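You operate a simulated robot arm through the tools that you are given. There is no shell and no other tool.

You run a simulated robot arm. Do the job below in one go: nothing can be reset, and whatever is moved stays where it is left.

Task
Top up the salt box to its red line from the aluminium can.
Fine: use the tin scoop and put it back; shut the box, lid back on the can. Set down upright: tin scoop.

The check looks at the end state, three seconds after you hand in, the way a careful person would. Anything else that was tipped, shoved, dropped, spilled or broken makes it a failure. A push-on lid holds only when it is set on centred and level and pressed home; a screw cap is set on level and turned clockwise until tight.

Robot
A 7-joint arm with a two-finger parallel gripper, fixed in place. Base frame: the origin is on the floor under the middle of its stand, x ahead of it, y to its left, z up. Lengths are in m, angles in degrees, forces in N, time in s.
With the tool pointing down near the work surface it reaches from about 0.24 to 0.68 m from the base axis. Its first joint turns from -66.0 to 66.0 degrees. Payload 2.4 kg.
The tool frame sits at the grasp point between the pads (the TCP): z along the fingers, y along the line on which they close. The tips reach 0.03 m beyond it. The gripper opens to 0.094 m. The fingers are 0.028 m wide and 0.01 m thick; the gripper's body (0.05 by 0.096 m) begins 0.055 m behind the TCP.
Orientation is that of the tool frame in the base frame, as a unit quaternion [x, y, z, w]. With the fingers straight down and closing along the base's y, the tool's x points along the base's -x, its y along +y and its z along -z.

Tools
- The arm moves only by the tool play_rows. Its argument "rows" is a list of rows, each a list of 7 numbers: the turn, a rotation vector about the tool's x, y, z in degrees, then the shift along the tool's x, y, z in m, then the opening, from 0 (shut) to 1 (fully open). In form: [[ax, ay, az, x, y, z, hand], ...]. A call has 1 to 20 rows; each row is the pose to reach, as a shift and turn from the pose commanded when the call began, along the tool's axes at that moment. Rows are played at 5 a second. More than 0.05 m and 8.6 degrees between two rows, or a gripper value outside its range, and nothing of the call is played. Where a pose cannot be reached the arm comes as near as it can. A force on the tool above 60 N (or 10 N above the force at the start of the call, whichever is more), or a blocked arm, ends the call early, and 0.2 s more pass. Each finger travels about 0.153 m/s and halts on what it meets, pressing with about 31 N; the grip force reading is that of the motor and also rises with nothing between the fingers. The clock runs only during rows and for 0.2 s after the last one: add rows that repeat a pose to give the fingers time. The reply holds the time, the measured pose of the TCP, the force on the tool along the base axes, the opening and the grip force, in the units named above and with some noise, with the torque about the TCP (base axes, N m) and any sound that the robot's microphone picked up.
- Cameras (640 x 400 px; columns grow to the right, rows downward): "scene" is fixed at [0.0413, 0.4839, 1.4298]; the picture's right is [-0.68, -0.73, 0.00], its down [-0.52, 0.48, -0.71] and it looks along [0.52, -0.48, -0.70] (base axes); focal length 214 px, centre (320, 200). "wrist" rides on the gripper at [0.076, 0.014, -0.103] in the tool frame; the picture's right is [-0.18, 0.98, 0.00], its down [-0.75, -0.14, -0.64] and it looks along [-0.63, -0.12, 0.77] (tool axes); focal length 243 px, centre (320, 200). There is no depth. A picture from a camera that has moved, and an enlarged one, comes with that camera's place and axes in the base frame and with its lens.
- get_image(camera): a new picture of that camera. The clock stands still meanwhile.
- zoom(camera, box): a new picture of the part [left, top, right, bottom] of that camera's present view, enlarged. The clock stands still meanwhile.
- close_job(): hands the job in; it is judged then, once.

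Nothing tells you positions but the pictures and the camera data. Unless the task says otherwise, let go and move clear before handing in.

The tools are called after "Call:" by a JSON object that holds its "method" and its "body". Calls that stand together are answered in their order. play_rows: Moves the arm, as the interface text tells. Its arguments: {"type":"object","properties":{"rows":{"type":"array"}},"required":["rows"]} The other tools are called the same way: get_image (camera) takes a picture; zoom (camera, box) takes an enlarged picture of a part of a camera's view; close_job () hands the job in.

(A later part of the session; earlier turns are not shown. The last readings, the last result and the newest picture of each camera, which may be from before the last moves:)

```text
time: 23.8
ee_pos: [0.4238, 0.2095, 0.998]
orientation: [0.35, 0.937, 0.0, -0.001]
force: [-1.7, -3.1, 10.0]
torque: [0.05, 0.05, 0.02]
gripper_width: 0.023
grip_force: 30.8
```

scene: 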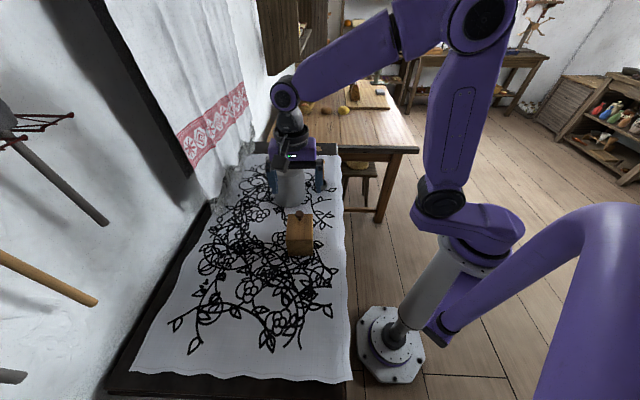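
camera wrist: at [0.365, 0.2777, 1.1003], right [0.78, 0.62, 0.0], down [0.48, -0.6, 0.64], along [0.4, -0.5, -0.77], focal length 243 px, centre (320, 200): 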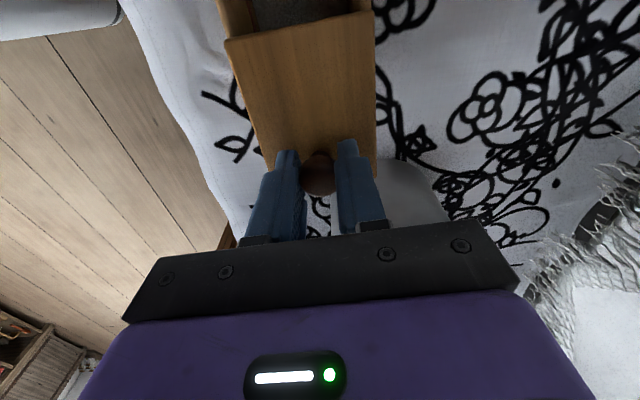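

Call:
{"method": "play_rows", "body": {"rows": [[0, 0, 0, 0, 0, -0.0004, 0.1], [0, 0, 0, 0, 0, -0.0005, 0.1], [0, 0, 0, 0, 0, -0.0005, 0.3], [0, 0, 0, 0, 0, -0.0005, 0.45], [0, 0, 0, 0, 0, -0.0005, 0.45]]}}

Call:
{"method": "zoom", "body": {"camera": "scene", "box": [270, 190, 334, 260]}}

Call:
{"method": "zoom", "body": {"camera": "wrist", "box": [220, 80, 460, 240]}}

```text
time: 25.0
ee_pos: [0.422, 0.2108, 0.9995]
orientation: [0.35, 0.937, 0.0, 0.0]
force: [-0.3, -0.2, -0.9]
torque: [0.0, 0.02, -0.02]
gripper_width: 0.0424
grip_force: 0.1
```

```text
5.71 times, centred on (302, 225) of scene
camera zoom: at [0.0413, 0.4839, 1.4298], right [-0.68, -0.73, 0.0], down [-0.52, 0.48, -0.71], along [0.52, -0.48, -0.7], focal length 1226 px, centre (423, 57)
```

zoom: 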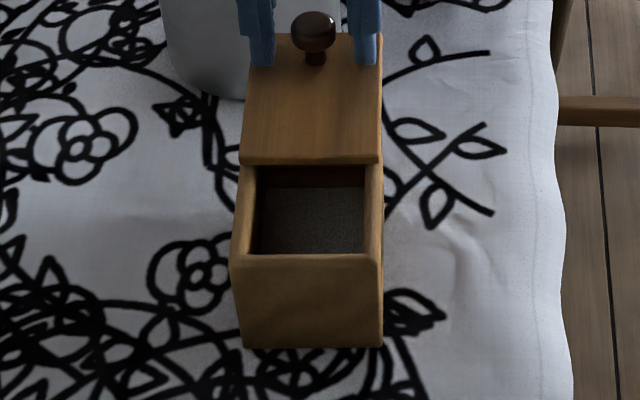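

```text
2.50 times, centred on (340, 160) of wrist
camera zoom: at [0.3742, 0.27, 1.1007], right [0.78, 0.62, 0.0], down [0.48, -0.6, 0.64], along [0.4, -0.5, -0.77], focal length 606 px, centre (270, 300)
```

zoom: 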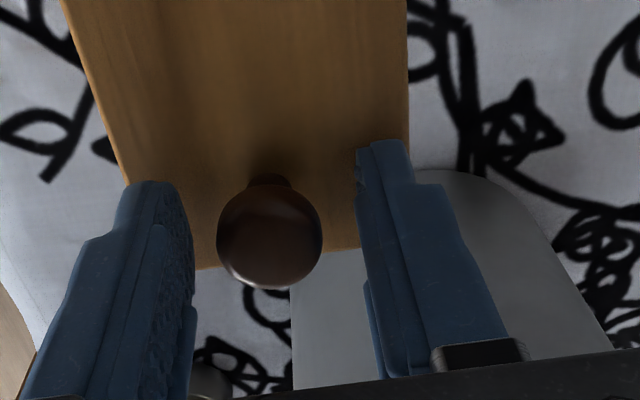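

The knob is released and the lid rests partly open. I'll rise and back off to look into the box.

Call:
{"method": "play_rows", "body": {"rows": [[0, 0, 0, 0, 0, -0.01, 0.45], [0, 0, 0, 0, 0, -0.04, 0.45], [0, 0, 0, 0.01, 0, -0.08, 0.45], [0, 0, 0, 0.03, 0, -0.12, 0.45], [0, 0, 0, 0.06, 0, -0.14, 0.45], [0, 0, 0, 0.09, 0, -0.15, 0.45], [0, 0, 0, 0.12, 0, -0.15, 0.45], [0, 0, 0, 0.12, 0, -0.15, 0.45]]}}

Call:
{"method": "get_image", "body": {"camera": "wrist"}}

Call:
{"method": "zoom", "body": {"camera": "wrist", "box": [240, 10, 400, 140]}}

Call:
{"method": "zoom", "body": {"camera": "scene", "box": [284, 210, 316, 250]}}

```text
time: 26.8
ee_pos: [0.3312, 0.289, 1.1488]
orientation: [0.35, 0.937, 0.001, 0.0]
force: [0.2, -0.4, -0.3]
torque: [0.02, -0.01, -0.02]
gripper_width: 0.0421
grip_force: 0.1
```

```text
taken
camera wrist: at [0.2823, 0.3496, 1.2499], right [0.78, 0.62, 0.0], down [0.48, -0.6, 0.64], along [0.4, -0.5, -0.77], focal length 243 px, centre (320, 200)
```

wrist: 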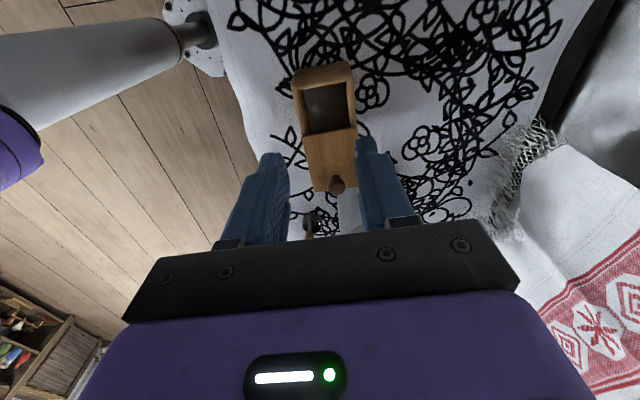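

```text
3.08 times, centred on (320, 75) of wrist
camera zoom: at [0.2823, 0.3496, 1.2499], right [0.78, 0.62, 0.0], down [0.48, -0.6, 0.64], along [0.4, -0.5, -0.77], focal length 746 px, centre (320, 585)
```

zoom: 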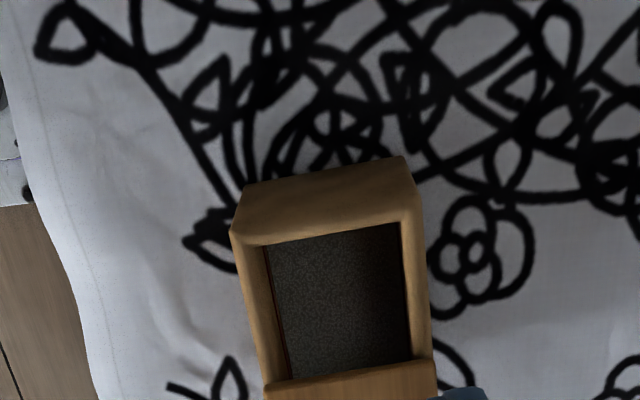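

```text
10.00 times, centred on (300, 230) of scene
camera zoom: at [0.0413, 0.4839, 1.4298], right [-0.68, -0.73, 0.0], down [-0.52, 0.48, -0.71], along [0.52, -0.48, -0.7], focal length 2145 px, centre (520, -100)
```

zoom: 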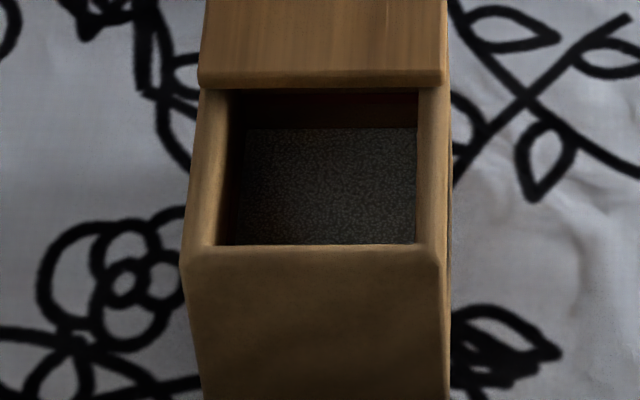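

Call:
{"method": "zoom", "body": {"camera": "wrist", "box": [295, 75, 365, 140]}}

Call:
{"method": "zoom", "body": {"camera": "scene", "box": [292, 214, 314, 232]}}

```text
6.15 times, centred on (330, 108) of wrist
camera zoom: at [0.2823, 0.3496, 1.2499], right [0.78, 0.62, 0.0], down [0.48, -0.6, 0.64], along [0.4, -0.5, -0.77], focal length 1493 px, centre (258, 769)
```

zoom: 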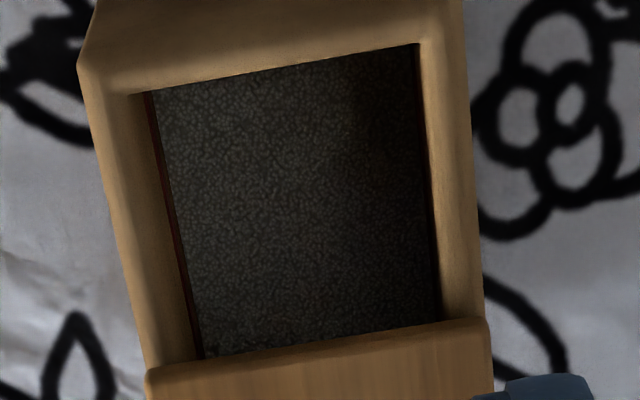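

```text
16.00 times, centred on (303, 223) of scene
camera zoom: at [0.0413, 0.4839, 1.4298], right [-0.68, -0.73, 0.0], down [-0.52, 0.48, -0.71], along [0.52, -0.48, -0.7], focal length 3432 px, centre (592, -168)
```

zoom: 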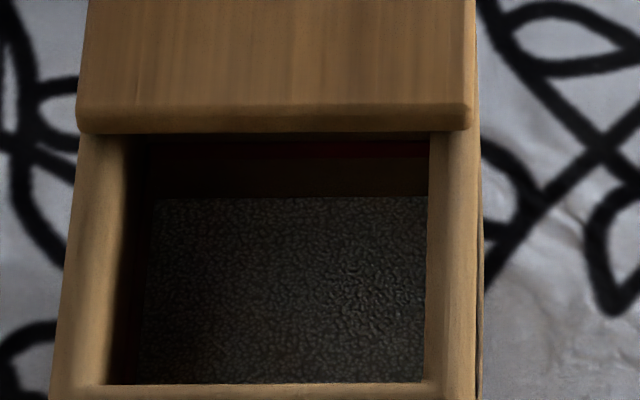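

The box interior shows a red line running round the walls, about 11 mm above the present salt surface. That is roughly two or three scoops. Next I'll hover over the can's knob for a closer look.

Call:
{"method": "play_rows", "body": {"rows": [[0, 0, 0, -0.037, 0.008, -0.022, 1], [0, 0, 0, -0.074, 0.016, -0.03, 1], [0, 0, 0, -0.111, 0.024, -0.03, 1], [0, 0, 0, -0.148, 0.032, -0.03, 1], [0, 0, 0, -0.185, 0.04, -0.026, 1], [0, 0, 0, -0.2196, 0.0477, -0.022, 1], [0, 0, 0, -0.2196, 0.0477, -0.022, 1]]}}

Call:
{"method": "get_image", "body": {"camera": "wrist"}}

Call:
{"method": "zoom", "body": {"camera": "wrist", "box": [240, 40, 400, 150]}}

```text
time: 28.4
ee_pos: [0.5286, 0.178, 1.1709]
orientation: [0.35, 0.937, 0.0, 0.0]
force: [0.5, -0.3, 0.1]
torque: [0.02, -0.01, 0.0]
gripper_width: 0.0937
grip_force: 0.1
```

```text
taken
camera wrist: at [0.4804, 0.238, 1.2722], right [0.78, 0.62, 0.0], down [0.48, -0.6, 0.64], along [0.4, -0.5, -0.77], focal length 243 px, centre (320, 200)
```

wrist: 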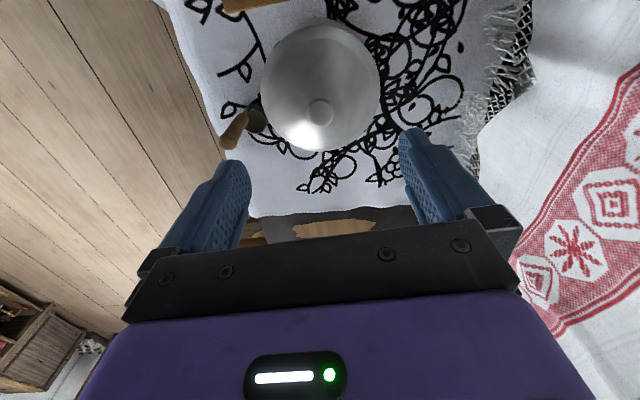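

```text
3.64 times, centred on (320, 95) of wrist
camera zoom: at [0.4804, 0.238, 1.2722], right [0.78, 0.62, 0.0], down [0.48, -0.6, 0.64], along [0.4, -0.5, -0.77], focal length 882 px, centre (320, 582)
```

zoom: 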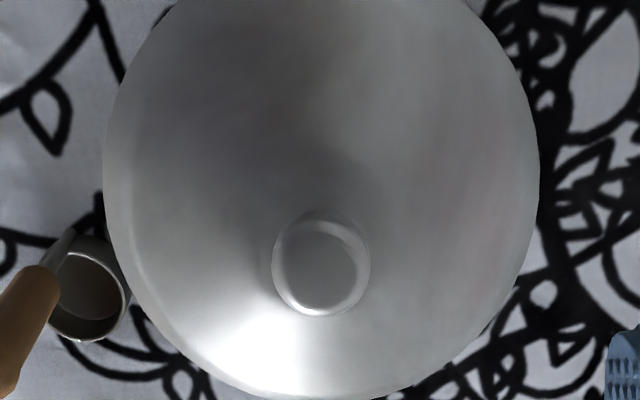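

The knob is about 22 mm wide with its top near z 1.077 at about (0.525, 0.183). I'll come down so the knob is nearly between the fingertips and check centring.

Call:
{"method": "play_rows", "body": {"rows": [[0, 0, 0, 0.002, 0, 0.02, 1], [0, 0, 0, 0.004, 0, 0.04, 1], [0, 0, 0, 0.004, 0, 0.0497, 1], [0, 0, 0, 0.004, 0, 0.0497, 1]]}}

Call:
{"method": "zoom", "body": {"camera": "wrist", "box": [200, 60, 440, 220]}}

Call:
{"method": "zoom", "body": {"camera": "scene", "box": [256, 130, 336, 190]}}

```text
time: 29.4
ee_pos: [0.5259, 0.1818, 1.1216]
orientation: [0.35, 0.937, 0.0, 0.0]
force: [0.5, 0.8, -0.1]
torque: [0.0, 0.01, -0.01]
gripper_width: 0.094
grip_force: 0.1
```

```text
2.50 times, centred on (320, 140) of wrist
camera zoom: at [0.4765, 0.2425, 1.2235], right [0.78, 0.62, 0.0], down [0.48, -0.6, 0.64], along [0.4, -0.5, -0.77], focal length 606 px, centre (320, 350)
```

zoom: 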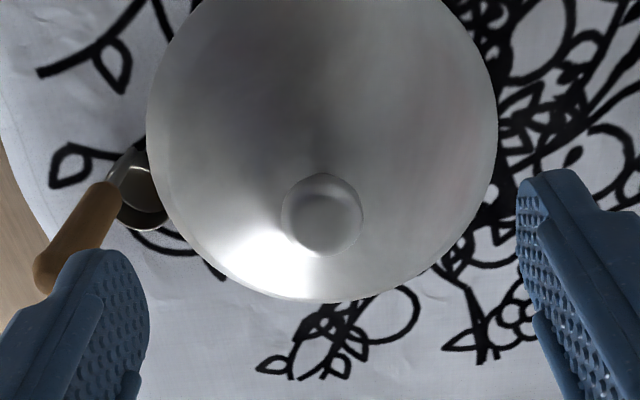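

```text
6.67 times, centred on (296, 160) of scene
camera zoom: at [0.0413, 0.4839, 1.4298], right [-0.68, -0.73, 0.0], down [-0.52, 0.48, -0.71], along [0.52, -0.48, -0.7], focal length 1430 px, centre (480, 467)
```

zoom: 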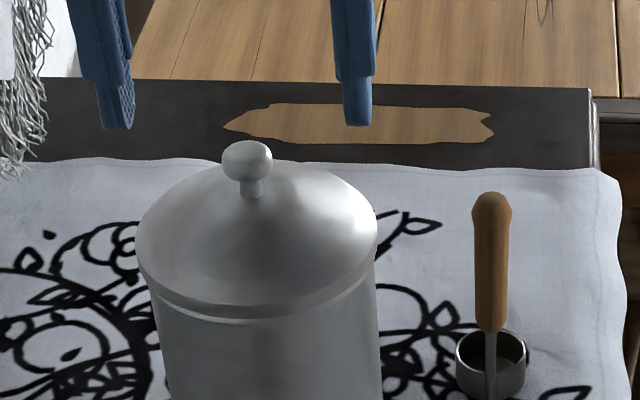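

The knob head centre works out at (0.529, 0.179, 1.066). I'll descend to it and close.

Call:
{"method": "play_rows", "body": {"rows": [[0, 0, 0, -0.005, -0.0003, 0.0, 1], [0, 0, 0, -0.005, -0.0003, 0.015, 1], [0, 0, 0, -0.005, -0.0003, 0.03, 1], [0, 0, 0, -0.005, -0.0003, 0.037, 1], [0, 0, 0, -0.005, -0.0003, 0.037, 0.3], [0, 0, 0, -0.005, -0.0003, 0.037, 0.1], [0, 0, 0, -0.005, -0.0003, 0.037, 0.1], [0, 0, 0, -0.005, -0.0003, 0.037, 0.1]]}}

Call:
{"method": "zoom", "body": {"camera": "scene", "box": [256, 130, 336, 190]}}

Call:
{"method": "zoom", "body": {"camera": "wrist", "box": [200, 60, 440, 220]}}

```text
time: 31.2
ee_pos: [0.5294, 0.1798, 1.0853]
orientation: [0.35, 0.937, 0.0, 0.0]
force: [0.1, 0.3, -0.2]
torque: [0.01, 0.01, 0.01]
gripper_width: 0.0215
grip_force: 31.0
heard: snap
```

```text
6.67 times, centred on (296, 160) of scene
camera zoom: at [0.0413, 0.4839, 1.4298], right [-0.68, -0.73, 0.0], down [-0.52, 0.48, -0.71], along [0.52, -0.48, -0.7], focal length 1430 px, centre (480, 467)
```

zoom: 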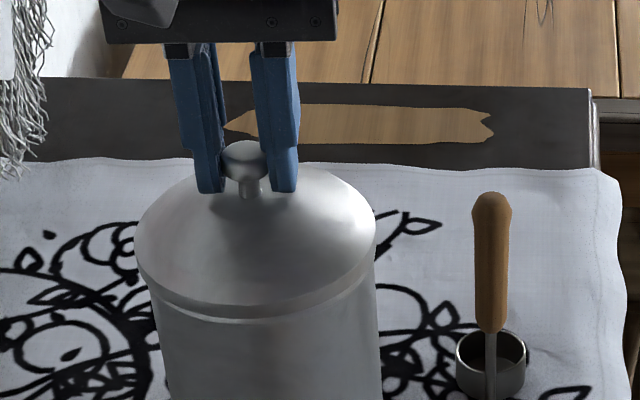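

```text
2.50 times, centred on (320, 140) of wrist
camera zoom: at [0.4808, 0.2394, 1.186], right [0.78, 0.62, 0.0], down [0.48, -0.6, 0.64], along [0.4, -0.5, -0.77], focal length 606 px, centre (320, 350)
```

zoom: 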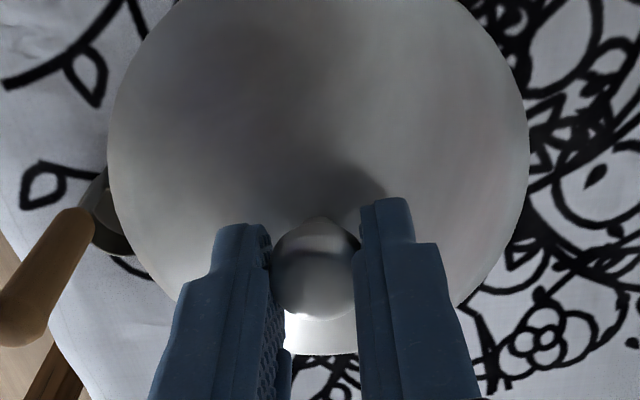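

The knob is gripped, and a "snap" was heard as the lid came free or settled. I'll lift straight up slowly and watch the force.

Call:
{"method": "play_rows", "body": {"rows": [[0, 0, 0, 0, 0, -0.002, 0.1], [0, 0, 0, 0, 0, -0.005, 0.1], [0, 0, 0, 0, 0, -0.009, 0.1], [0, 0, 0, 0, 0, -0.014, 0.1], [0, 0, 0, 0, 0, -0.014, 0.1]]}}

Call:
{"method": "zoom", "body": {"camera": "scene", "box": [256, 130, 336, 220]}}

```text
time: 32.4
ee_pos: [0.53, 0.1792, 1.0983]
orientation: [0.351, 0.937, 0.0, 0.0]
force: [0.3, 0.2, -0.5]
torque: [0.02, -0.02, 0.01]
gripper_width: 0.0214
grip_force: 31.1
```

```text
4.44 times, centred on (296, 175) of scene
camera zoom: at [0.0413, 0.4839, 1.4298], right [-0.68, -0.73, 0.0], down [-0.52, 0.48, -0.71], along [0.52, -0.48, -0.7], focal length 953 px, centre (427, 311)
```

zoom: 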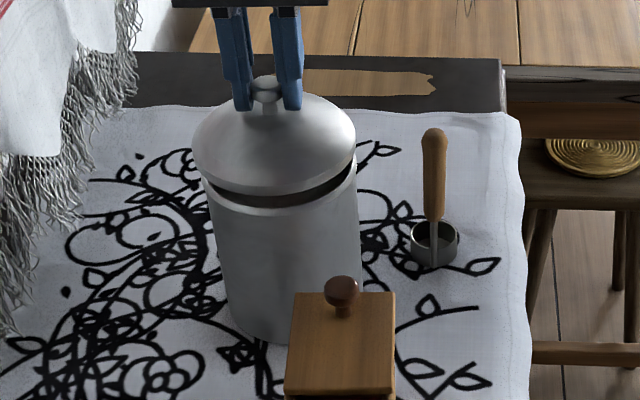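

The lid is off cleanly. I'll lift it clear and carry it to free cloth at about (0.46, 0.365), beyond the box on the wall side.

Call:
{"method": "play_rows", "body": {"rows": [[0, 0, 0, 0, 0, -0.03, 0.1], [0, 0, 0, 0, 0, -0.065, 0.1], [0, 0, 0, 0.035, 0.019, -0.065, 0.1], [0, 0, 0, 0.07, 0.038, -0.065, 0.1], [0, 0, 0, 0.105, 0.057, -0.065, 0.1], [0, 0, 0, 0.14, 0.076, -0.065, 0.1], [0, 0, 0, 0.1735, 0.095, -0.065, 0.1], [0, 0, 0, 0.1735, 0.095, -0.065, 0.1]]}}

Call:
{"method": "get_image", "body": {"camera": "scene"}}

Call:
{"method": "get_image", "body": {"camera": "wrist"}}

Call:
{"method": "zoom", "body": {"camera": "scene", "box": [230, 130, 330, 230]}}

```text
time: 34.2
ee_pos: [0.4624, 0.3644, 1.1619]
orientation: [0.35, 0.937, -0.001, 0.0]
force: [-1.3, -0.2, -1.2]
torque: [0.0, 0.01, 0.0]
gripper_width: 0.0215
grip_force: 30.6
```

```text
taken
```

scene: 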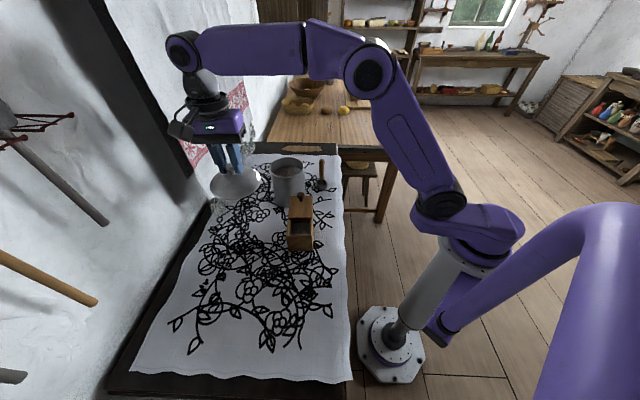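

```text
taken
camera wrist: at [0.4133, 0.4253, 1.264], right [0.78, 0.62, 0.0], down [0.48, -0.6, 0.64], along [0.4, -0.5, -0.77], focal length 243 px, centre (320, 200)
```

wrist: 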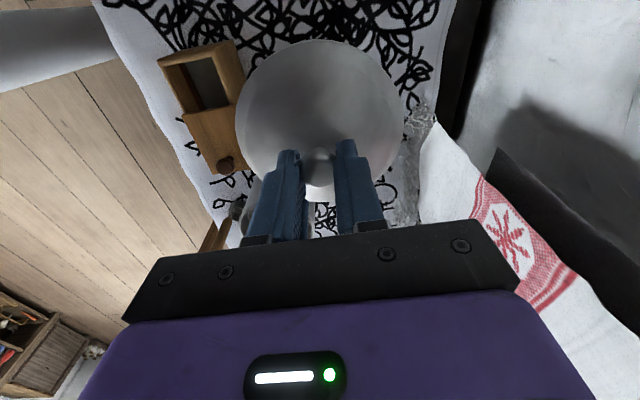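

```text
4.00 times, centred on (280, 180) of scene
camera zoom: at [0.0413, 0.484, 1.4298], right [-0.68, -0.73, 0.0], down [-0.52, 0.48, -0.71], along [0.52, -0.48, -0.7], focal length 858 px, centre (480, 280)
```

zoom: 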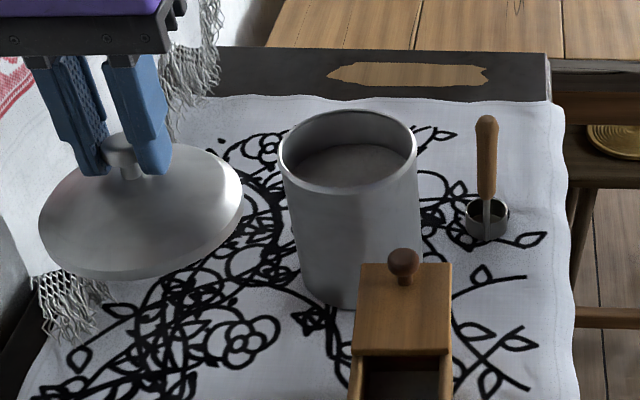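

The can is open, with salt about 38 mm below its rim. I'll lower the lid towards the cloth.

Call:
{"method": "play_rows", "body": {"rows": [[0, 0, 0, 0, 0, 0.045, 0.1], [0, 0, 0, 0, 0, 0.09, 0.1], [0, 0, 0, 0, 0, 0.13, 0.1], [0, 0, 0, 0, 0, 0.16, 0.1], [0, 0, 0, 0, 0, 0.177, 0.1], [0, 0, 0, 0, 0, 0.177, 0.1]]}}

Call:
{"method": "zoom", "body": {"camera": "scene", "box": [200, 170, 300, 270]}}

```text
time: 35.6
ee_pos: [0.4613, 0.3651, 0.9861]
orientation: [0.351, 0.936, 0.0, 0.001]
force: [-0.6, -0.5, -0.9]
torque: [0.05, -0.01, 0.0]
gripper_width: 0.0215
grip_force: 31.3
```

```text
4.00 times, centred on (250, 220) of scene
camera zoom: at [0.0413, 0.4839, 1.4298], right [-0.68, -0.73, 0.0], down [-0.52, 0.48, -0.71], along [0.52, -0.48, -0.7], focal length 858 px, centre (600, 120)
```

zoom: 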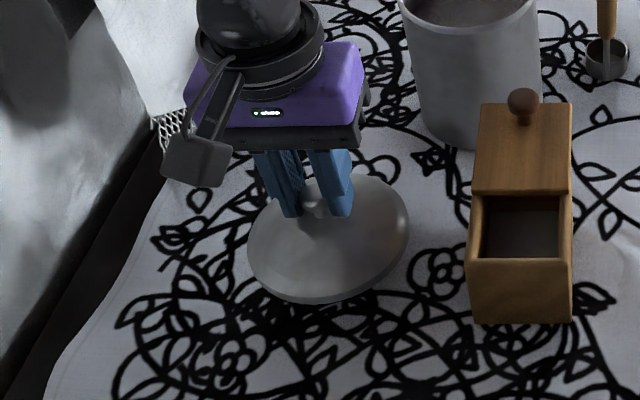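

Call:
{"method": "play_rows", "body": {"rows": [[0, 0, 0, 0, 0, 0.004, 0.1], [0, 0, 0, 0, 0, 0.008, 0.1], [0, 0, 0, 0, 0, 0.012, 0.1], [0, 0, 0, 0, 0, 0.012, 0.1]]}}

Call:
{"method": "zoom", "body": {"camera": "scene", "box": [220, 190, 290, 250]}}

Call:
{"method": "zoom", "body": {"camera": "wrist", "box": [200, 20, 440, 220]}}

```text
time: 36.6
ee_pos: [0.4617, 0.3648, 0.9742]
orientation: [0.35, 0.937, 0.0, 0.001]
force: [0.6, -1.1, -1.5]
torque: [-0.01, -0.01, 0.01]
gripper_width: 0.0214
grip_force: 31.6
```

```text
6.67 times, centred on (255, 220) of scene
camera zoom: at [0.0413, 0.4839, 1.4298], right [-0.68, -0.73, 0.0], down [-0.52, 0.48, -0.71], along [0.52, -0.48, -0.7], focal length 1430 px, centre (753, 67)
```

zoom: 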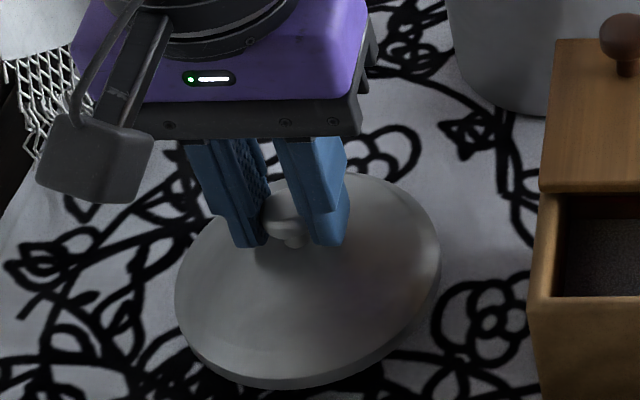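

```text
2.00 times, centred on (320, 120) of wrist
camera zoom: at [0.4123, 0.4254, 1.0757], right [0.78, 0.62, 0.0], down [0.48, -0.6, 0.64], along [0.4, -0.5, -0.77], focal length 485 px, centre (320, 360)
```

zoom: 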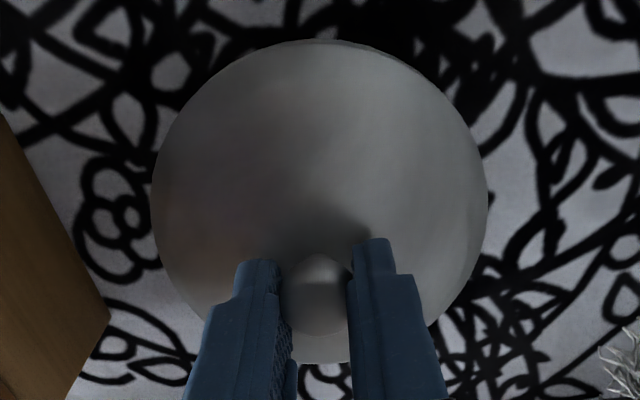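

Call:
{"method": "play_rows", "body": {"rows": [[0, 0, 0, 0, 0, 0.002, 0.1], [0, 0, 0, 0, 0, 0.004, 0.1], [0, 0, 0, 0, 0, 0.006, 0.1], [0, 0, 0, 0, 0, 0.006, 0.1]]}}

```text
time: 37.6
ee_pos: [0.4618, 0.3643, 0.969]
orientation: [0.35, 0.937, 0.0, 0.0]
force: [0.9, 0.7, -1.8]
torque: [0.0, -0.01, -0.06]
gripper_width: 0.0212
grip_force: 30.8
```

Call:
{"method": "play_rows", "body": {"rows": [[0, 0, 0, 0, 0, 0.0015, 0.1], [0, 0, 0, 0, 0, 0.003, 0.1], [0, 0, 0, 0, 0, 0.003, 0.1]]}}

Call:
{"method": "play_rows", "body": {"rows": [[0, 0, 0, 0, 0, 0.0015, 0.1], [0, 0, 0, 0, 0, 0.003, 0.1], [0, 0, 0, 0, 0, 0.003, 0.1]]}}

```text
time: 38.4
ee_pos: [0.4621, 0.3642, 0.9652]
orientation: [0.35, 0.937, 0.001, -0.001]
force: [-0.4, -0.3, -0.6]
torque: [-0.01, 0.01, -0.03]
gripper_width: 0.0214
grip_force: 30.7
```

```text
time: 39.2
ee_pos: [0.4611, 0.364, 0.9617]
orientation: [0.35, 0.937, 0.0, 0.0]
force: [-1.1, 0.0, -0.7]
torque: [0.02, -0.01, -0.01]
gripper_width: 0.0211
grip_force: 31.2
```

Call:
{"method": "play_rows", "body": {"rows": [[0, 0, 0, 0, 0, 0.0015, 0.1], [0, 0, 0, 0, 0, 0.003, 0.1], [0, 0, 0, 0, 0, 0.003, 0.1]]}}

Call:
{"method": "play_rows", "body": {"rows": [[0, 0, 0, 0, 0, 0.0015, 0.1], [0, 0, 0, 0, 0, 0.003, 0.1], [0, 0, 0, 0, 0, 0.003, 0.1]]}}

Call:
{"method": "zoom", "body": {"camera": "scene", "box": [220, 190, 290, 250]}}

```text
time: 40.0
ee_pos: [0.4616, 0.365, 0.959]
orientation: [0.35, 0.937, 0.0, 0.0]
force: [0.0, -0.6, -1.4]
torque: [-0.02, -0.01, 0.02]
gripper_width: 0.0214
grip_force: 31.0
```

```text
time: 40.8
ee_pos: [0.4627, 0.3657, 0.9566]
orientation: [0.35, 0.937, 0.0, 0.0]
force: [0.3, 0.0, -0.8]
torque: [0.0, -0.02, -0.02]
gripper_width: 0.0214
grip_force: 30.4
```

```text
6.67 times, centred on (255, 220) of scene
camera zoom: at [0.0413, 0.4839, 1.4298], right [-0.68, -0.73, 0.0], down [-0.52, 0.48, -0.71], along [0.52, -0.48, -0.7], focal length 1430 px, centre (753, 67)
```

zoom: 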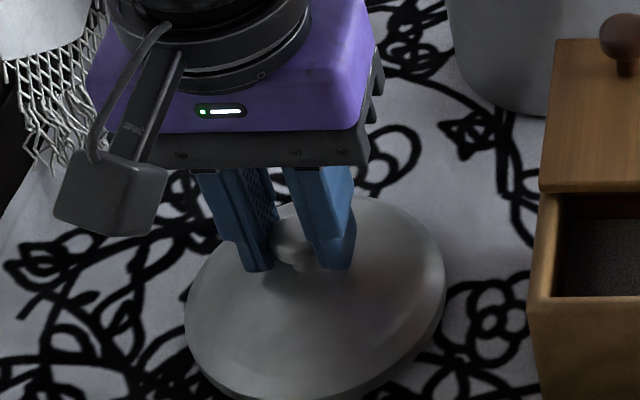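

Call:
{"method": "play_rows", "body": {"rows": [[0, 0, 0, 0, 0, 0.0015, 0.1], [0, 0, 0, 0, 0, 0.003, 0.1], [0, 0, 0, 0, 0, 0.003, 0.1]]}}

```text
time: 41.6
ee_pos: [0.4608, 0.3651, 0.9541]
orientation: [0.35, 0.937, 0.0, 0.0]
force: [-0.1, -1.1, -0.1]
torque: [-0.01, -0.02, 0.0]
gripper_width: 0.0216
grip_force: 30.7
```

Call:
{"method": "play_rows", "body": {"rows": [[0, 0, 0, 0, 0, 0.0015, 0.1], [0, 0, 0, 0, 0, 0.0025, 0.1], [0, 0, 0, 0, 0, 0.0025, 0.1]]}}

```text
time: 42.4
ee_pos: [0.4617, 0.3656, 0.9506]
orientation: [0.35, 0.937, 0.0, 0.0]
force: [0.5, -1.2, -1.1]
torque: [-0.01, 0.01, 0.0]
gripper_width: 0.0215
grip_force: 31.0
```

Call:
{"method": "play_rows", "body": {"rows": [[0, 0, 0, 0, 0, 0.0015, 0.1], [0, 0, 0, 0, 0, 0.0025, 0.1], [0, 0, 0, 0, 0, 0.0025, 0.1]]}}

```text
time: 43.2
ee_pos: [0.4615, 0.366, 0.9497]
orientation: [0.351, 0.936, 0.0, 0.0]
force: [-1.2, -2.1, 6.3]
torque: [-0.04, 0.05, 0.12]
gripper_width: 0.0214
grip_force: 31.2
```

The lid is down on the cloth. I'll release it and rise straight up.

Call:
{"method": "play_rows", "body": {"rows": [[0, 0, 0, 0, 0, -0.001, 0.1], [0, 0, 0, 0, 0, -0.001, 0.3], [0, 0, 0, 0, 0, -0.001, 0.5], [0, 0, 0, 0, 0, -0.001, 0.5], [0, 0, 0, 0, 0, -0.03, 0.5], [0, 0, 0, 0, 0, -0.07, 0.5], [0, 0, 0, 0, 0, -0.115, 0.5], [0, 0, 0, 0, 0, -0.155, 0.5], [0, 0, 0, 0, 0, -0.2, 0.5], [0, 0, 0, 0, 0, -0.2, 0.5]]}}

Call:
{"method": "get_image", "body": {"camera": "wrist"}}

Call:
{"method": "get_image", "body": {"camera": "scene"}}

```text
time: 45.4
ee_pos: [0.4616, 0.3669, 1.1477]
orientation: [0.351, 0.937, 0.0, 0.001]
force: [0.3, 0.1, 0.3]
torque: [-0.01, 0.0, 0.0]
gripper_width: 0.0471
grip_force: 0.0
```

```text
taken
camera wrist: at [0.4127, 0.4271, 1.2486], right [0.78, 0.62, 0.0], down [0.48, -0.6, 0.64], along [0.4, -0.5, -0.77], focal length 243 px, centre (320, 200)
```

wrist: 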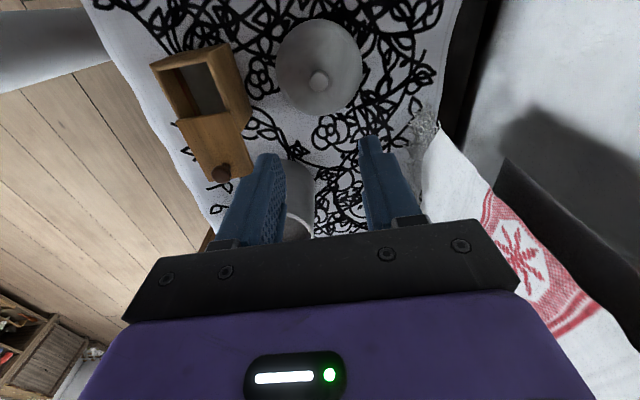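

```text
taken
```

scene: 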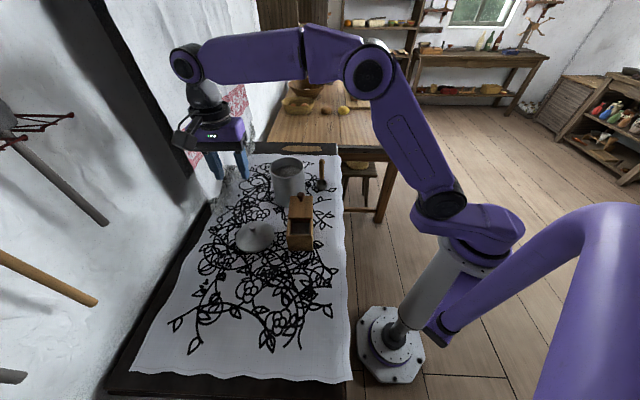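

The lid sits safely. For the scoop I'd like to grip its upright handle with the hand nearly horizontal, so that rolling the wrist pours it. I'll first move to clear air and test that this attitude can be reached.

Call:
{"method": "play_rows", "body": {"rows": [[0, 0, -6, -0.018, -0.031, -0.02, 0.7], [0, 0, -12, -0.036, -0.062, -0.04, 0.7], [0, 0, -18, -0.054, -0.093, -0.053, 0.7], [0, 0, -24, -0.072, -0.124, -0.053, 0.7], [0, 0, -30, -0.09, -0.155, -0.053, 0.7], [0, 0, -36, -0.108, -0.186, -0.053, 0.7], [0, 0, -42, -0.126, -0.217, -0.053, 0.7], [0, 0, -47, -0.144, -0.248, -0.053, 0.7], [0, 0, -51, -0.1614, -0.2771, -0.053, 0.7], [0, 0, -51, -0.1614, -0.2771, -0.053, 0.7]]}}

Call:
{"method": "play_rows", "body": {"rows": [[0, -8.4, 0, 0, 0, 0, 0.7], [0, -16.8, 0, 0, 0, 0, 0.7], [0, -25, 0, 0, 0, 0, 0.7], [0, -33.4, 0, 0, 0, 0, 0.7], [0, -41.7, 0, 0, 0, 0, 0.7], [0, -50, 0, 0, 0, 0, 0.7], [0, -58.3, 0, 0, 0, 0, 0.7], [0, -66.7, 0, 0, 0, 0, 0.7], [0, -75, 0, 0, 0, 0, 0.7], [0, -75, 0, 0, 0, 0, 0.7]]}}

Call:
{"method": "get_image", "body": {"camera": "scene"}}

Call:
{"method": "get_image", "body": {"camera": "wrist"}}

```text
time: 47.6
ee_pos: [0.4017, 0.0482, 1.2006]
orientation: [-0.089, 0.996, 0.0, 0.0]
force: [-0.6, -0.7, -0.1]
torque: [-0.02, 0.05, 0.01]
gripper_width: 0.0659
grip_force: 0.0
```

```text
time: 50.0
ee_pos: [0.4426, -0.0478, 1.2103]
orientation: [0.052, 0.795, -0.015, 0.604]
force: [0.5, 0.7, -0.3]
torque: [0.04, 0.04, 0.0]
gripper_width: 0.0659
grip_force: 0.1
out of reach, approached as far as the arm can: row 8, 9, 10
stopped in row 10: the arm was blocked; the commanded pose is now the measured one
```

```text
taken
```

scene: 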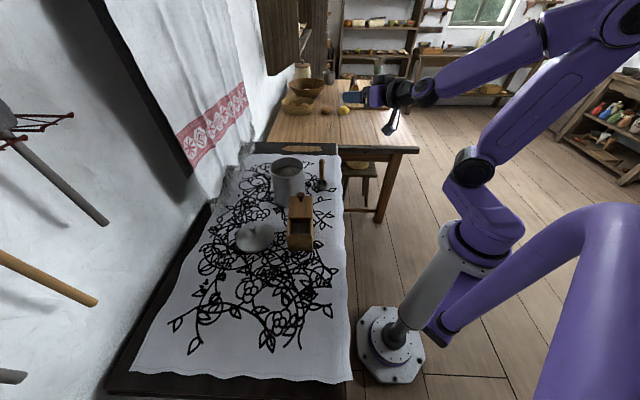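

```text
taken
camera wrist: at [0.3249, -0.0199, 1.1648], right [0.15, 0.97, 0.22], down [-0.43, -0.13, 0.89], along [0.89, -0.22, 0.4], focal length 243 px, centre (320, 200)
```

wrist: 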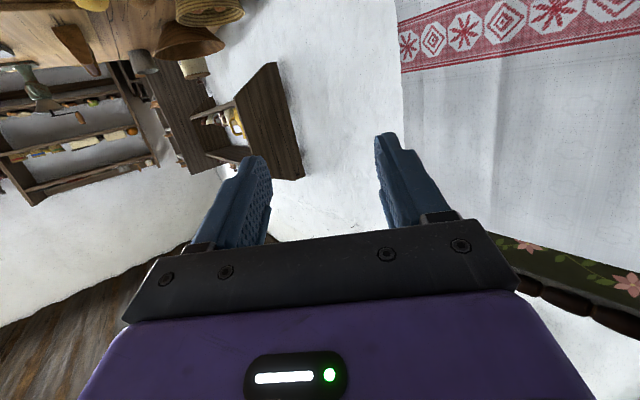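

At that close-in spot the nearly horizontal attitude was just beyond reach, although the hand got to about 74°. I'll try the same attitude farther out, where the scoop and can are.

Call:
{"method": "play_rows", "body": {"rows": [[-3.8, 0.2, -1.1, 0.01, 0.03, 0.012, 0.7], [-7.7, 0.3, -2.2, 0.021, 0.06, 0.023, 0.7], [-11.5, 0.5, -3.2, 0.031, 0.09, 0.035, 0.7], [-15.4, 0.6, -4.3, 0.042, 0.12, 0.046, 0.7], [-19.2, 0.8, -5.4, 0.0521, 0.1505, 0.0581, 0.7], [-19.2, 0.8, -5.4, 0.0521, 0.1505, 0.0581, 0.7]]}}

Call:
{"method": "get_image", "body": {"camera": "scene"}}

```text
time: 51.4
ee_pos: [0.4995, 0.1007, 1.1521]
orientation: [-0.088, 0.792, 0.091, 0.597]
force: [-0.2, -0.5, -0.1]
torque: [0.0, 0.0, 0.02]
gripper_width: 0.0656
grip_force: 0.1
```

```text
taken
```

scene: 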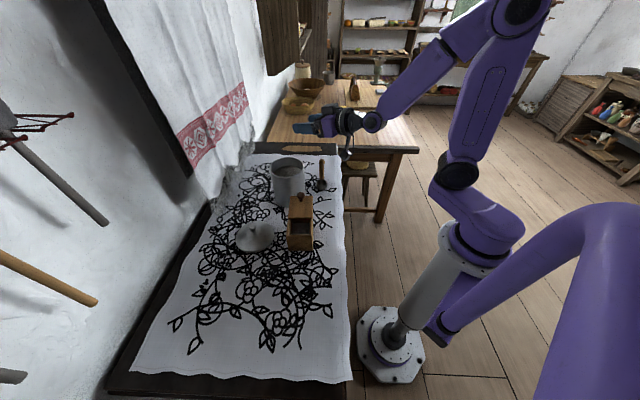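

That pose is reachable. Now I'll test how far the wrist can roll here, in empty air, since rolling is how I'd pour.

Call:
{"method": "play_rows", "body": {"rows": [[0, 0, 8, 0, 0, 0, 0.7], [0, 0, 16, 0, 0, 0, 0.7], [0, 0, 24, 0, 0, 0, 0.7], [0, 0, 32, 0, 0, 0, 0.7], [0, 0, 40, 0, 0, 0, 0.7], [0, 0, 48, 0, 0, 0, 0.7], [0, 0, 56, 0, 0, 0, 0.7], [0, 0, 64, 0, 0, 0, 0.7], [0, 0, 72, 0, 0, 0, 0.7], [0, 0, 80, 0, 0, 0, 0.7], [0, 0, 88, 0, 0, 0, 0.7], [0, 0, 96, 0, 0, 0, 0.7], [0, 0, 104, 0, 0, 0, 0.7], [0, 0, 112, 0, 0, 0, 0.7], [0, 0, 120, 0, 0, 0, 0.7], [0, 0, 128, 0, 0, 0, 0.7], [0, 0, 136, 0, 0, 0, 0.7], [0, 0, 136, 0, 0, 0, 0.7]]}}

Call:
{"method": "get_image", "body": {"camera": "scene"}}

```text
time: 55.2
ee_pos: [0.4995, 0.1012, 1.1504]
orientation: [0.702, 0.377, 0.588, 0.14]
force: [0.4, -0.3, -0.2]
torque: [0.02, 0.02, 0.01]
gripper_width: 0.0657
grip_force: 0.1
```

```text
taken
```

scene: 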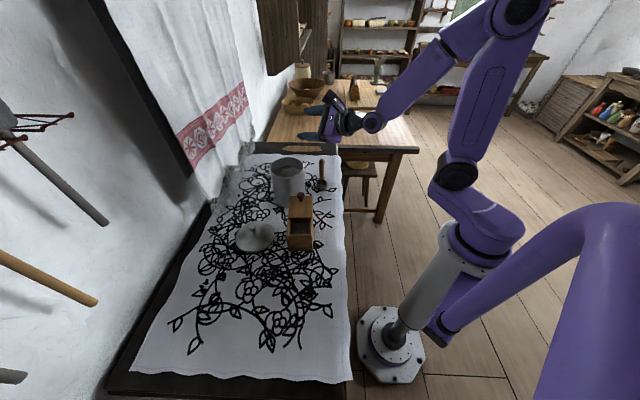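

Rolling +136° works. I'll also test the other direction, since tipping from the free back side of the box may suit better.

Call:
{"method": "play_rows", "body": {"rows": [[0, 0, -8, 0, 0, 0, 0.7], [0, 0, -16, 0, 0, 0, 0.7], [0, 0, -24, 0, 0, 0, 0.7], [0, 0, -32, 0, 0, 0, 0.7], [0, 0, -40, 0, 0, 0, 0.7], [0, 0, -48, 0, 0, 0, 0.7], [0, 0, -56, 0, 0, 0, 0.7], [0, 0, -64, 0, 0, 0, 0.7], [0, 0, -72, 0, 0, 0, 0.7], [0, 0, -80, 0, 0, 0, 0.7], [0, 0, -88, 0, 0, 0, 0.7], [0, 0, -96, 0, 0, 0, 0.7], [0, 0, -104, 0, 0, 0, 0.7], [0, 0, -112, 0, 0, 0, 0.7], [0, 0, -120, 0, 0, 0, 0.7], [0, 0, -128, 0, 0, 0, 0.7], [0, 0, -136, 0, 0, 0, 0.7], [0, 0, -136, 0, 0, 0, 0.7]]}}

Call:
{"method": "play_rows", "body": {"rows": [[0, 0, -8, 0, 0, 0, 0.7], [0, 0, -16, 0, 0, 0, 0.7], [0, 0, -24, 0, 0, 0, 0.7], [0, 0, -32, 0, 0, 0, 0.7], [0, 0, -40, 0, 0, 0, 0.7], [0, 0, -48, 0, 0, 0, 0.7], [0, 0, -56, 0, 0, 0, 0.7], [0, 0, -64, 0, 0, 0, 0.7], [0, 0, -72, 0, 0, 0, 0.7], [0, 0, -80, 0, 0, 0, 0.7], [0, 0, -88, 0, 0, 0, 0.7], [0, 0, -96, 0, 0, 0, 0.7], [0, 0, -104, 0, 0, 0, 0.7], [0, 0, -112, 0, 0, 0, 0.7], [0, 0, -120, 0, 0, 0, 0.7], [0, 0, -128, 0, 0, 0, 0.7], [0, 0, -130, 0, 0, 0, 0.7]]}}

```text
time: 59.0
ee_pos: [0.4998, 0.1019, 1.1511]
orientation: [-0.089, 0.792, 0.09, 0.598]
force: [-0.7, -0.1, 0.5]
torque: [-0.01, -0.03, 0.01]
gripper_width: 0.066
grip_force: 0.1
```

```text
time: 62.6
ee_pos: [0.4997, 0.1004, 1.1497]
orientation: [0.755, -0.254, 0.504, -0.334]
force: [-0.2, 0.1, -0.6]
torque: [-0.05, 0.01, -0.01]
gripper_width: 0.0659
grip_force: 0.0
```

Both roll directions are reachable. Now I'll rehearse the pouring pose behind the box with empty fingers, staying high.

Call:
{"method": "play_rows", "body": {"rows": [[1.9, -2.4, -0.8, -0.033, -0.0114, -0.0172, 0.7], [3.7, -4.8, -1.7, -0.0661, -0.0228, -0.0345, 0.7], [5.6, -7.1, -2.5, -0.0991, -0.0341, -0.0517, 0.7], [7.4, -9.5, -3.4, -0.1322, -0.0455, -0.0689, 0.7], [9.3, -11.9, -4.2, -0.1652, -0.0569, -0.0861, 0.7], [11.1, -14.3, -5.0, -0.1982, -0.0683, -0.1034, 0.7], [13.0, -16.6, -5.9, -0.2313, -0.0796, -0.1206, 0.7], [14.8, -19.0, -6.7, -0.2643, -0.091, -0.1378, 0.7], [14.8, -19.0, -6.7, -0.2643, -0.091, -0.1378, 0.7]]}}

Call:
{"method": "get_image", "body": {"camera": "scene"}}

```text
time: 64.6
ee_pos: [0.2788, 0.3147, 1.1012]
orientation: [0.792, -0.087, 0.42, -0.435]
force: [0.6, -1.0, 0.4]
torque: [0.01, 0.03, -0.01]
gripper_width: 0.0659
grip_force: 0.0
```

```text
taken
```

scene: 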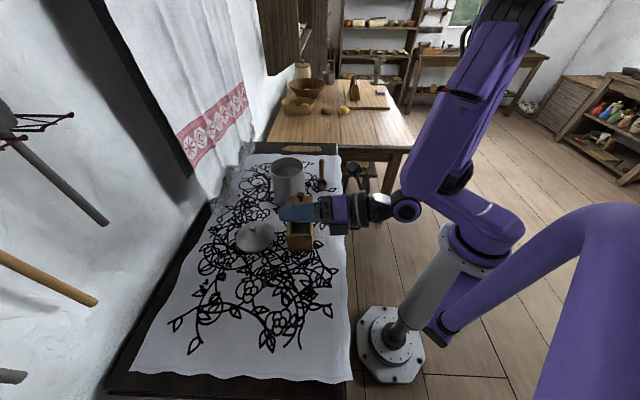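

The back-side pouring pose is reachable too. Since the cup hangs on the right of the handle, tipping to the left would pour over a clean lip, so I'll rehearse that pose on the near side of the box as well.

Call:
{"method": "play_rows", "body": {"rows": [[0, 0, 8, 0, 0, 0, 0.7], [0, 0, 16, 0, 0, 0, 0.7], [0, 0, 24, 0, 0, 0, 0.7], [0, 0, 32, 0, 0, 0, 0.7], [0, 0, 40, 0, 0, 0, 0.7], [0, 0, 48, 0, 0, 0, 0.7], [0, 0, 56, 0, 0, 0, 0.7], [0, 0, 64, 0, 0, 0, 0.7], [0, 0, 72, 0, 0, 0, 0.7], [0, 0, 80, 0, 0, 0, 0.7], [0, 0, 88, 0, 0, 0, 0.7], [0, 0, 96, 0, 0, 0, 0.7], [0, 0, 104, 0, 0, 0, 0.7], [0, 0, 112, 0, 0, 0, 0.7], [0, 0, 120, 0, 0, 0, 0.7], [0, 0, 128, 0, 0, 0, 0.7], [0, 0, 130, 0, 0, 0, 0.7]]}}

Call:
{"method": "play_rows", "body": {"rows": [[4.8, -0.2, 1.4, 0.0015, -0.028, -0.0055, 0.7], [9.6, -0.4, 2.7, 0.003, -0.056, -0.011, 0.7], [14.4, -0.6, 4.1, 0.0045, -0.084, -0.0165, 0.7], [19.3, -0.8, 5.4, 0.006, -0.112, -0.022, 0.7], [24.1, -1.0, 6.75, 0.0077, -0.1395, -0.0273, 0.7], [24.1, -1.0, 6.75, 0.0077, -0.1395, -0.0273, 0.7]]}}

Call:
{"method": "play_rows", "body": {"rows": [[0, 0, 8, 0, 0, 0, 0.7], [0, 0, 16, 0, 0, 0, 0.7], [0, 0, 24, 0, 0, 0, 0.7], [0, 0, 32, 0, 0, 0, 0.7], [0, 0, 40, 0, 0, 0, 0.7], [0, 0, 48, 0, 0, 0, 0.7], [0, 0, 56, 0, 0, 0, 0.7], [0, 0, 64, 0, 0, 0, 0.7], [0, 0, 72, 0, 0, 0, 0.7], [0, 0, 80, 0, 0, 0, 0.7], [0, 0, 88, 0, 0, 0, 0.7], [0, 0, 96, 0, 0, 0, 0.7], [0, 0, 104, 0, 0, 0, 0.7], [0, 0, 112, 0, 0, 0, 0.7], [0, 0, 120, 0, 0, 0, 0.7], [0, 0, 128, 0, 0, 0, 0.7], [0, 0, 130, 0, 0, 0, 0.7]]}}

Call:
{"method": "get_image", "body": {"camera": "scene"}}

```text
time: 68.2
ee_pos: [0.2801, 0.316, 1.1021]
orientation: [-0.256, 0.754, 0.218, 0.564]
force: [-0.6, 0.1, -0.1]
torque: [0.0, -0.02, 0.02]
gripper_width: 0.0658
grip_force: 0.1
```

```text
time: 69.6
ee_pos: [0.3456, 0.1895, 1.0952]
orientation: [-0.086, 0.791, 0.09, 0.599]
force: [-0.7, 0.3, -0.7]
torque: [0.02, 0.02, 0.03]
gripper_width: 0.0656
grip_force: 0.1
```

```text
time: 73.2
ee_pos: [0.3464, 0.1912, 1.0953]
orientation: [0.682, 0.412, 0.58, 0.17]
force: [-0.3, 0.6, 0.2]
torque: [0.03, 0.01, -0.04]
gripper_width: 0.0658
grip_force: 0.1
```

```text
taken
```

scene: 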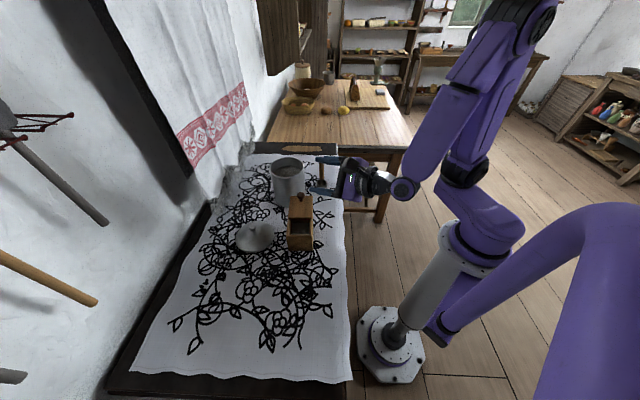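

Both pouring poses are reachable. Now I'll go back to a vertical hand near the scoop to measure its handle accurately.

Call:
{"method": "play_rows", "body": {"rows": [[0, 0, -8, 0, 0, 0, 0.7], [0, 0, -16, 0, 0, 0, 0.7], [0, 0, -24, 0, 0, 0, 0.7], [0, 0, -32, 0, 0, 0, 0.7], [0, 0, -40, 0, 0, 0, 0.7], [0, 0, -48, 0, 0, 0, 0.7], [0, 0, -56, 0, 0, 0, 0.7], [0, 0, -64, 0, 0, 0, 0.7], [0, 0, -72, 0, 0, 0, 0.7], [0, 0, -80, 0, 0, 0, 0.7], [0, 0, -88, 0, 0, 0, 0.7], [0, 0, -96, 0, 0, 0, 0.7], [0, 0, -104, 0, 0, 0, 0.7], [0, 0, -112, 0, 0, 0, 0.7], [0, 0, -120, 0, 0, 0, 0.7], [0, 0, -128, 0, 0, 0, 0.7], [0, 0, -130, 0, 0, 0, 0.7]]}}

Call:
{"method": "play_rows", "body": {"rows": [[0, 0, 0, -0.02, -0.034, 0.0075, 0.7], [0, 0, 0, -0.041, -0.067, 0.015, 0.7], [0, 0, 0, -0.061, -0.1, 0.022, 0.7], [0, 0, 0, -0.0813, -0.1343, 0.0297, 0.7], [0, 8, 0, -0.0813, -0.1343, 0.0297, 0.7], [0, 16, 0, -0.0813, -0.1343, 0.0297, 0.7], [0, 24, 0, -0.0813, -0.1343, 0.0297, 0.7], [0, 32, 0, -0.0813, -0.1343, 0.0297, 0.7], [0, 40, 0, -0.0813, -0.1343, 0.0297, 0.7], [0, 48, 0, -0.0813, -0.1343, 0.0297, 0.7], [0, 56, 0, -0.0813, -0.1343, 0.0297, 0.7], [0, 64, 0, -0.0813, -0.1343, 0.0297, 0.7], [0, 70, 0, -0.0813, -0.1343, 0.0297, 0.7], [0, 74.3, 0, -0.0813, -0.1343, 0.0297, 0.7], [0, 74.3, 0, -0.0813, -0.1343, 0.0297, 0.7]]}}

Call:
{"method": "get_image", "body": {"camera": "wrist"}}

Call:
{"method": "get_image", "body": {"camera": "scene"}}

```text
time: 76.8
ee_pos: [0.3472, 0.1908, 1.0958]
orientation: [-0.087, 0.791, 0.089, 0.599]
force: [0.0, -0.1, -0.7]
torque: [-0.04, -0.05, 0.01]
gripper_width: 0.0661
grip_force: 0.1
```

```text
time: 80.0
ee_pos: [0.422, 0.0672, 1.1061]
orientation: [-0.126, 0.985, -0.115, 0.036]
force: [0.6, 0.3, -1.1]
torque: [0.02, -0.03, 0.0]
gripper_width: 0.0658
grip_force: 0.0
out of reach, approached as far as the arm can: row 7, 8, 9, 10, 11, 12, 13, 14, 15
```

```text
taken
camera wrist: at [0.3339, 0.0846, 1.1971], right [-0.06, 0.97, -0.22], down [0.7, 0.2, 0.69], along [0.71, -0.12, -0.69], focal length 243 px, centre (320, 200)
```

wrist: 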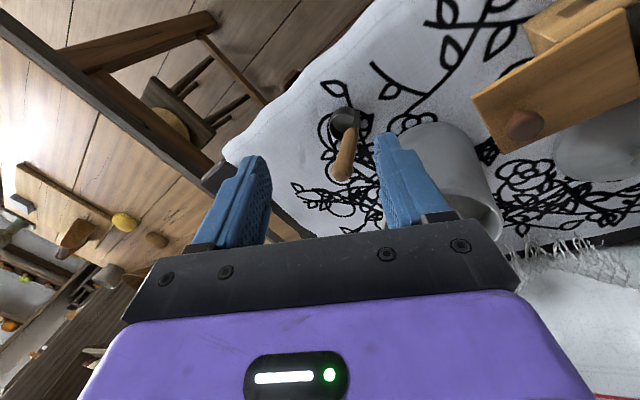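

```text
taken
```

scene: 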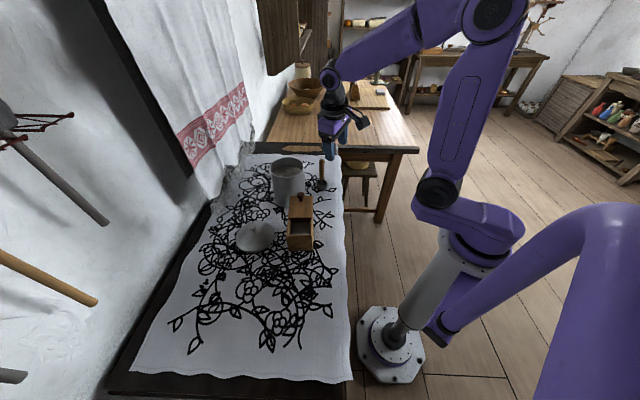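

The arm drifted into a joint limit while coming back to vertical, although nothing was touched. I'll lift away towards the starting posture to free it.

Call:
{"method": "play_rows", "body": {"rows": [[0, 0, 2, 0.012, -0.003, -0.03, 0.7], [0, 0, 5, 0.025, -0.006, -0.06, 0.7], [0, 0, 8, 0.04, -0.009, -0.095, 0.7], [0, 0, 11, 0.056, -0.012, -0.13, 0.7], [0, 0, 13, 0.072, -0.015, -0.16, 0.7], [0, 0, 15, 0.0877, -0.018, -0.19, 0.7], [0, 0, 15, 0.0877, -0.018, -0.19, 0.7]]}}

Call:
{"method": "get_image", "body": {"camera": "scene"}}

```text
time: 81.6
ee_pos: [0.3214, 0.0718, 1.2921]
orientation: [0.004, 0.99, -0.131, 0.053]
force: [-0.2, 0.2, 0.0]
torque: [-0.05, 0.04, 0.01]
gripper_width: 0.0658
grip_force: 0.0
out of reach, approached as far as the arm can: row 1, 2, 3, 6, 7
```

```text
taken
```

scene: 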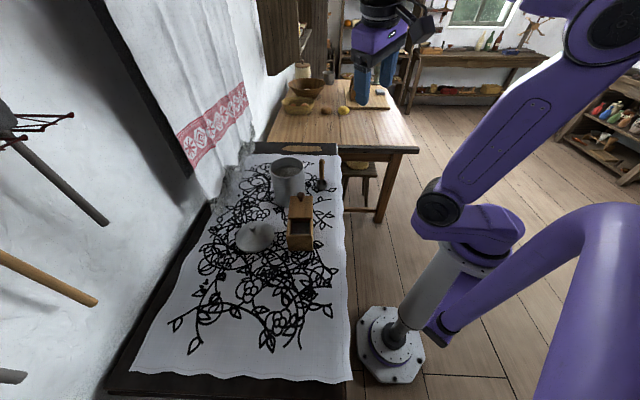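

Call:
{"method": "play_rows", "body": {"rows": [[0, 0, 0, -0.02, 0.028, 0.0, 0.7], [0, 0, 0, -0.04, 0.056, 0.02, 0.7], [0, 0, 0, -0.06, 0.085, 0.05, 0.7], [0, 0, 0, -0.08, 0.113, 0.08, 0.7], [0, 0, 0, -0.1, 0.142, 0.11, 0.7], [0, 0, 0, -0.115, 0.17, 0.13, 0.7], [0, 0, 0, -0.115, 0.17, 0.13, 0.7], [0, 0, 0, -0.115, 0.17, 0.13, 0.7]]}}

Call:
{"method": "get_image", "body": {"camera": "scene"}}

```text
time: 83.4
ee_pos: [0.4427, 0.1994, 1.1343]
orientation: [0.004, 0.991, -0.118, 0.056]
force: [1.0, 0.1, -0.1]
torque: [-0.03, 0.03, 0.02]
gripper_width: 0.0657
grip_force: 0.0
out of reach, approached as far as the arm can: row 1, 2, 3, 4, 5, 6, 7, 8
```

```text
taken
```

scene: 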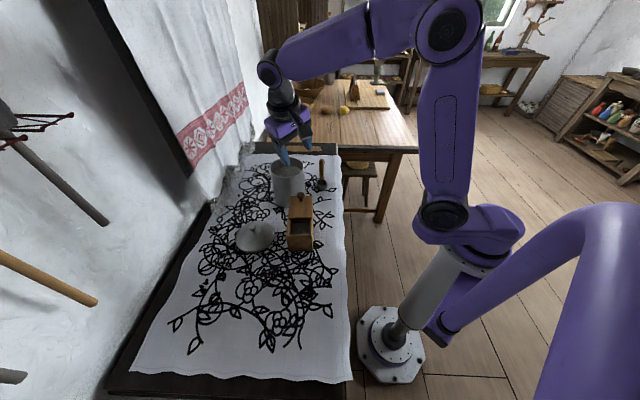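

Call:
{"method": "play_rows", "body": {"rows": [[0, -8, 0, 0, 0, 0, 0.7], [0, -16, 0, 0, 0, 0, 0.7], [0, -24, 0, 0, 0, 0, 0.7], [0, -32, 0, 0, 0, 0, 0.7], [0, -40, 0, 0, 0, 0, 0.7], [0, -48, 0, 0, 0, 0, 0.7], [0, -56, 0, 0, 0, 0, 0.7], [0, -64, 0, 0, 0, 0, 0.7], [0, -64, 0, 0, 0, 0, 0.7]]}}

Call:
{"method": "get_image", "body": {"camera": "scene"}}

```text
time: 85.4
ee_pos: [0.4419, 0.1978, 1.1383]
orientation: [-0.054, 0.814, -0.095, 0.57]
force: [0.5, -0.7, -0.3]
torque: [-0.01, 0.01, -0.02]
gripper_width: 0.066
grip_force: 0.1
```

```text
taken
```

scene: 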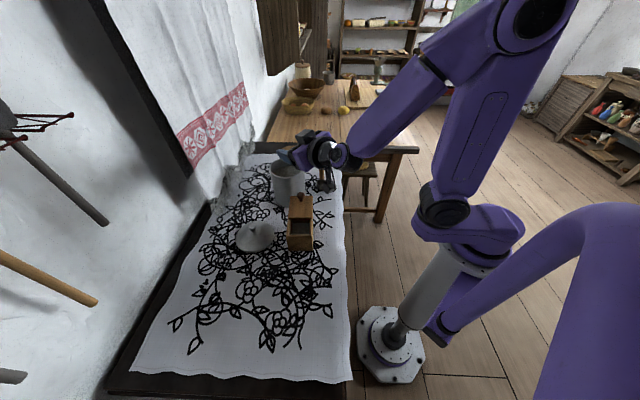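

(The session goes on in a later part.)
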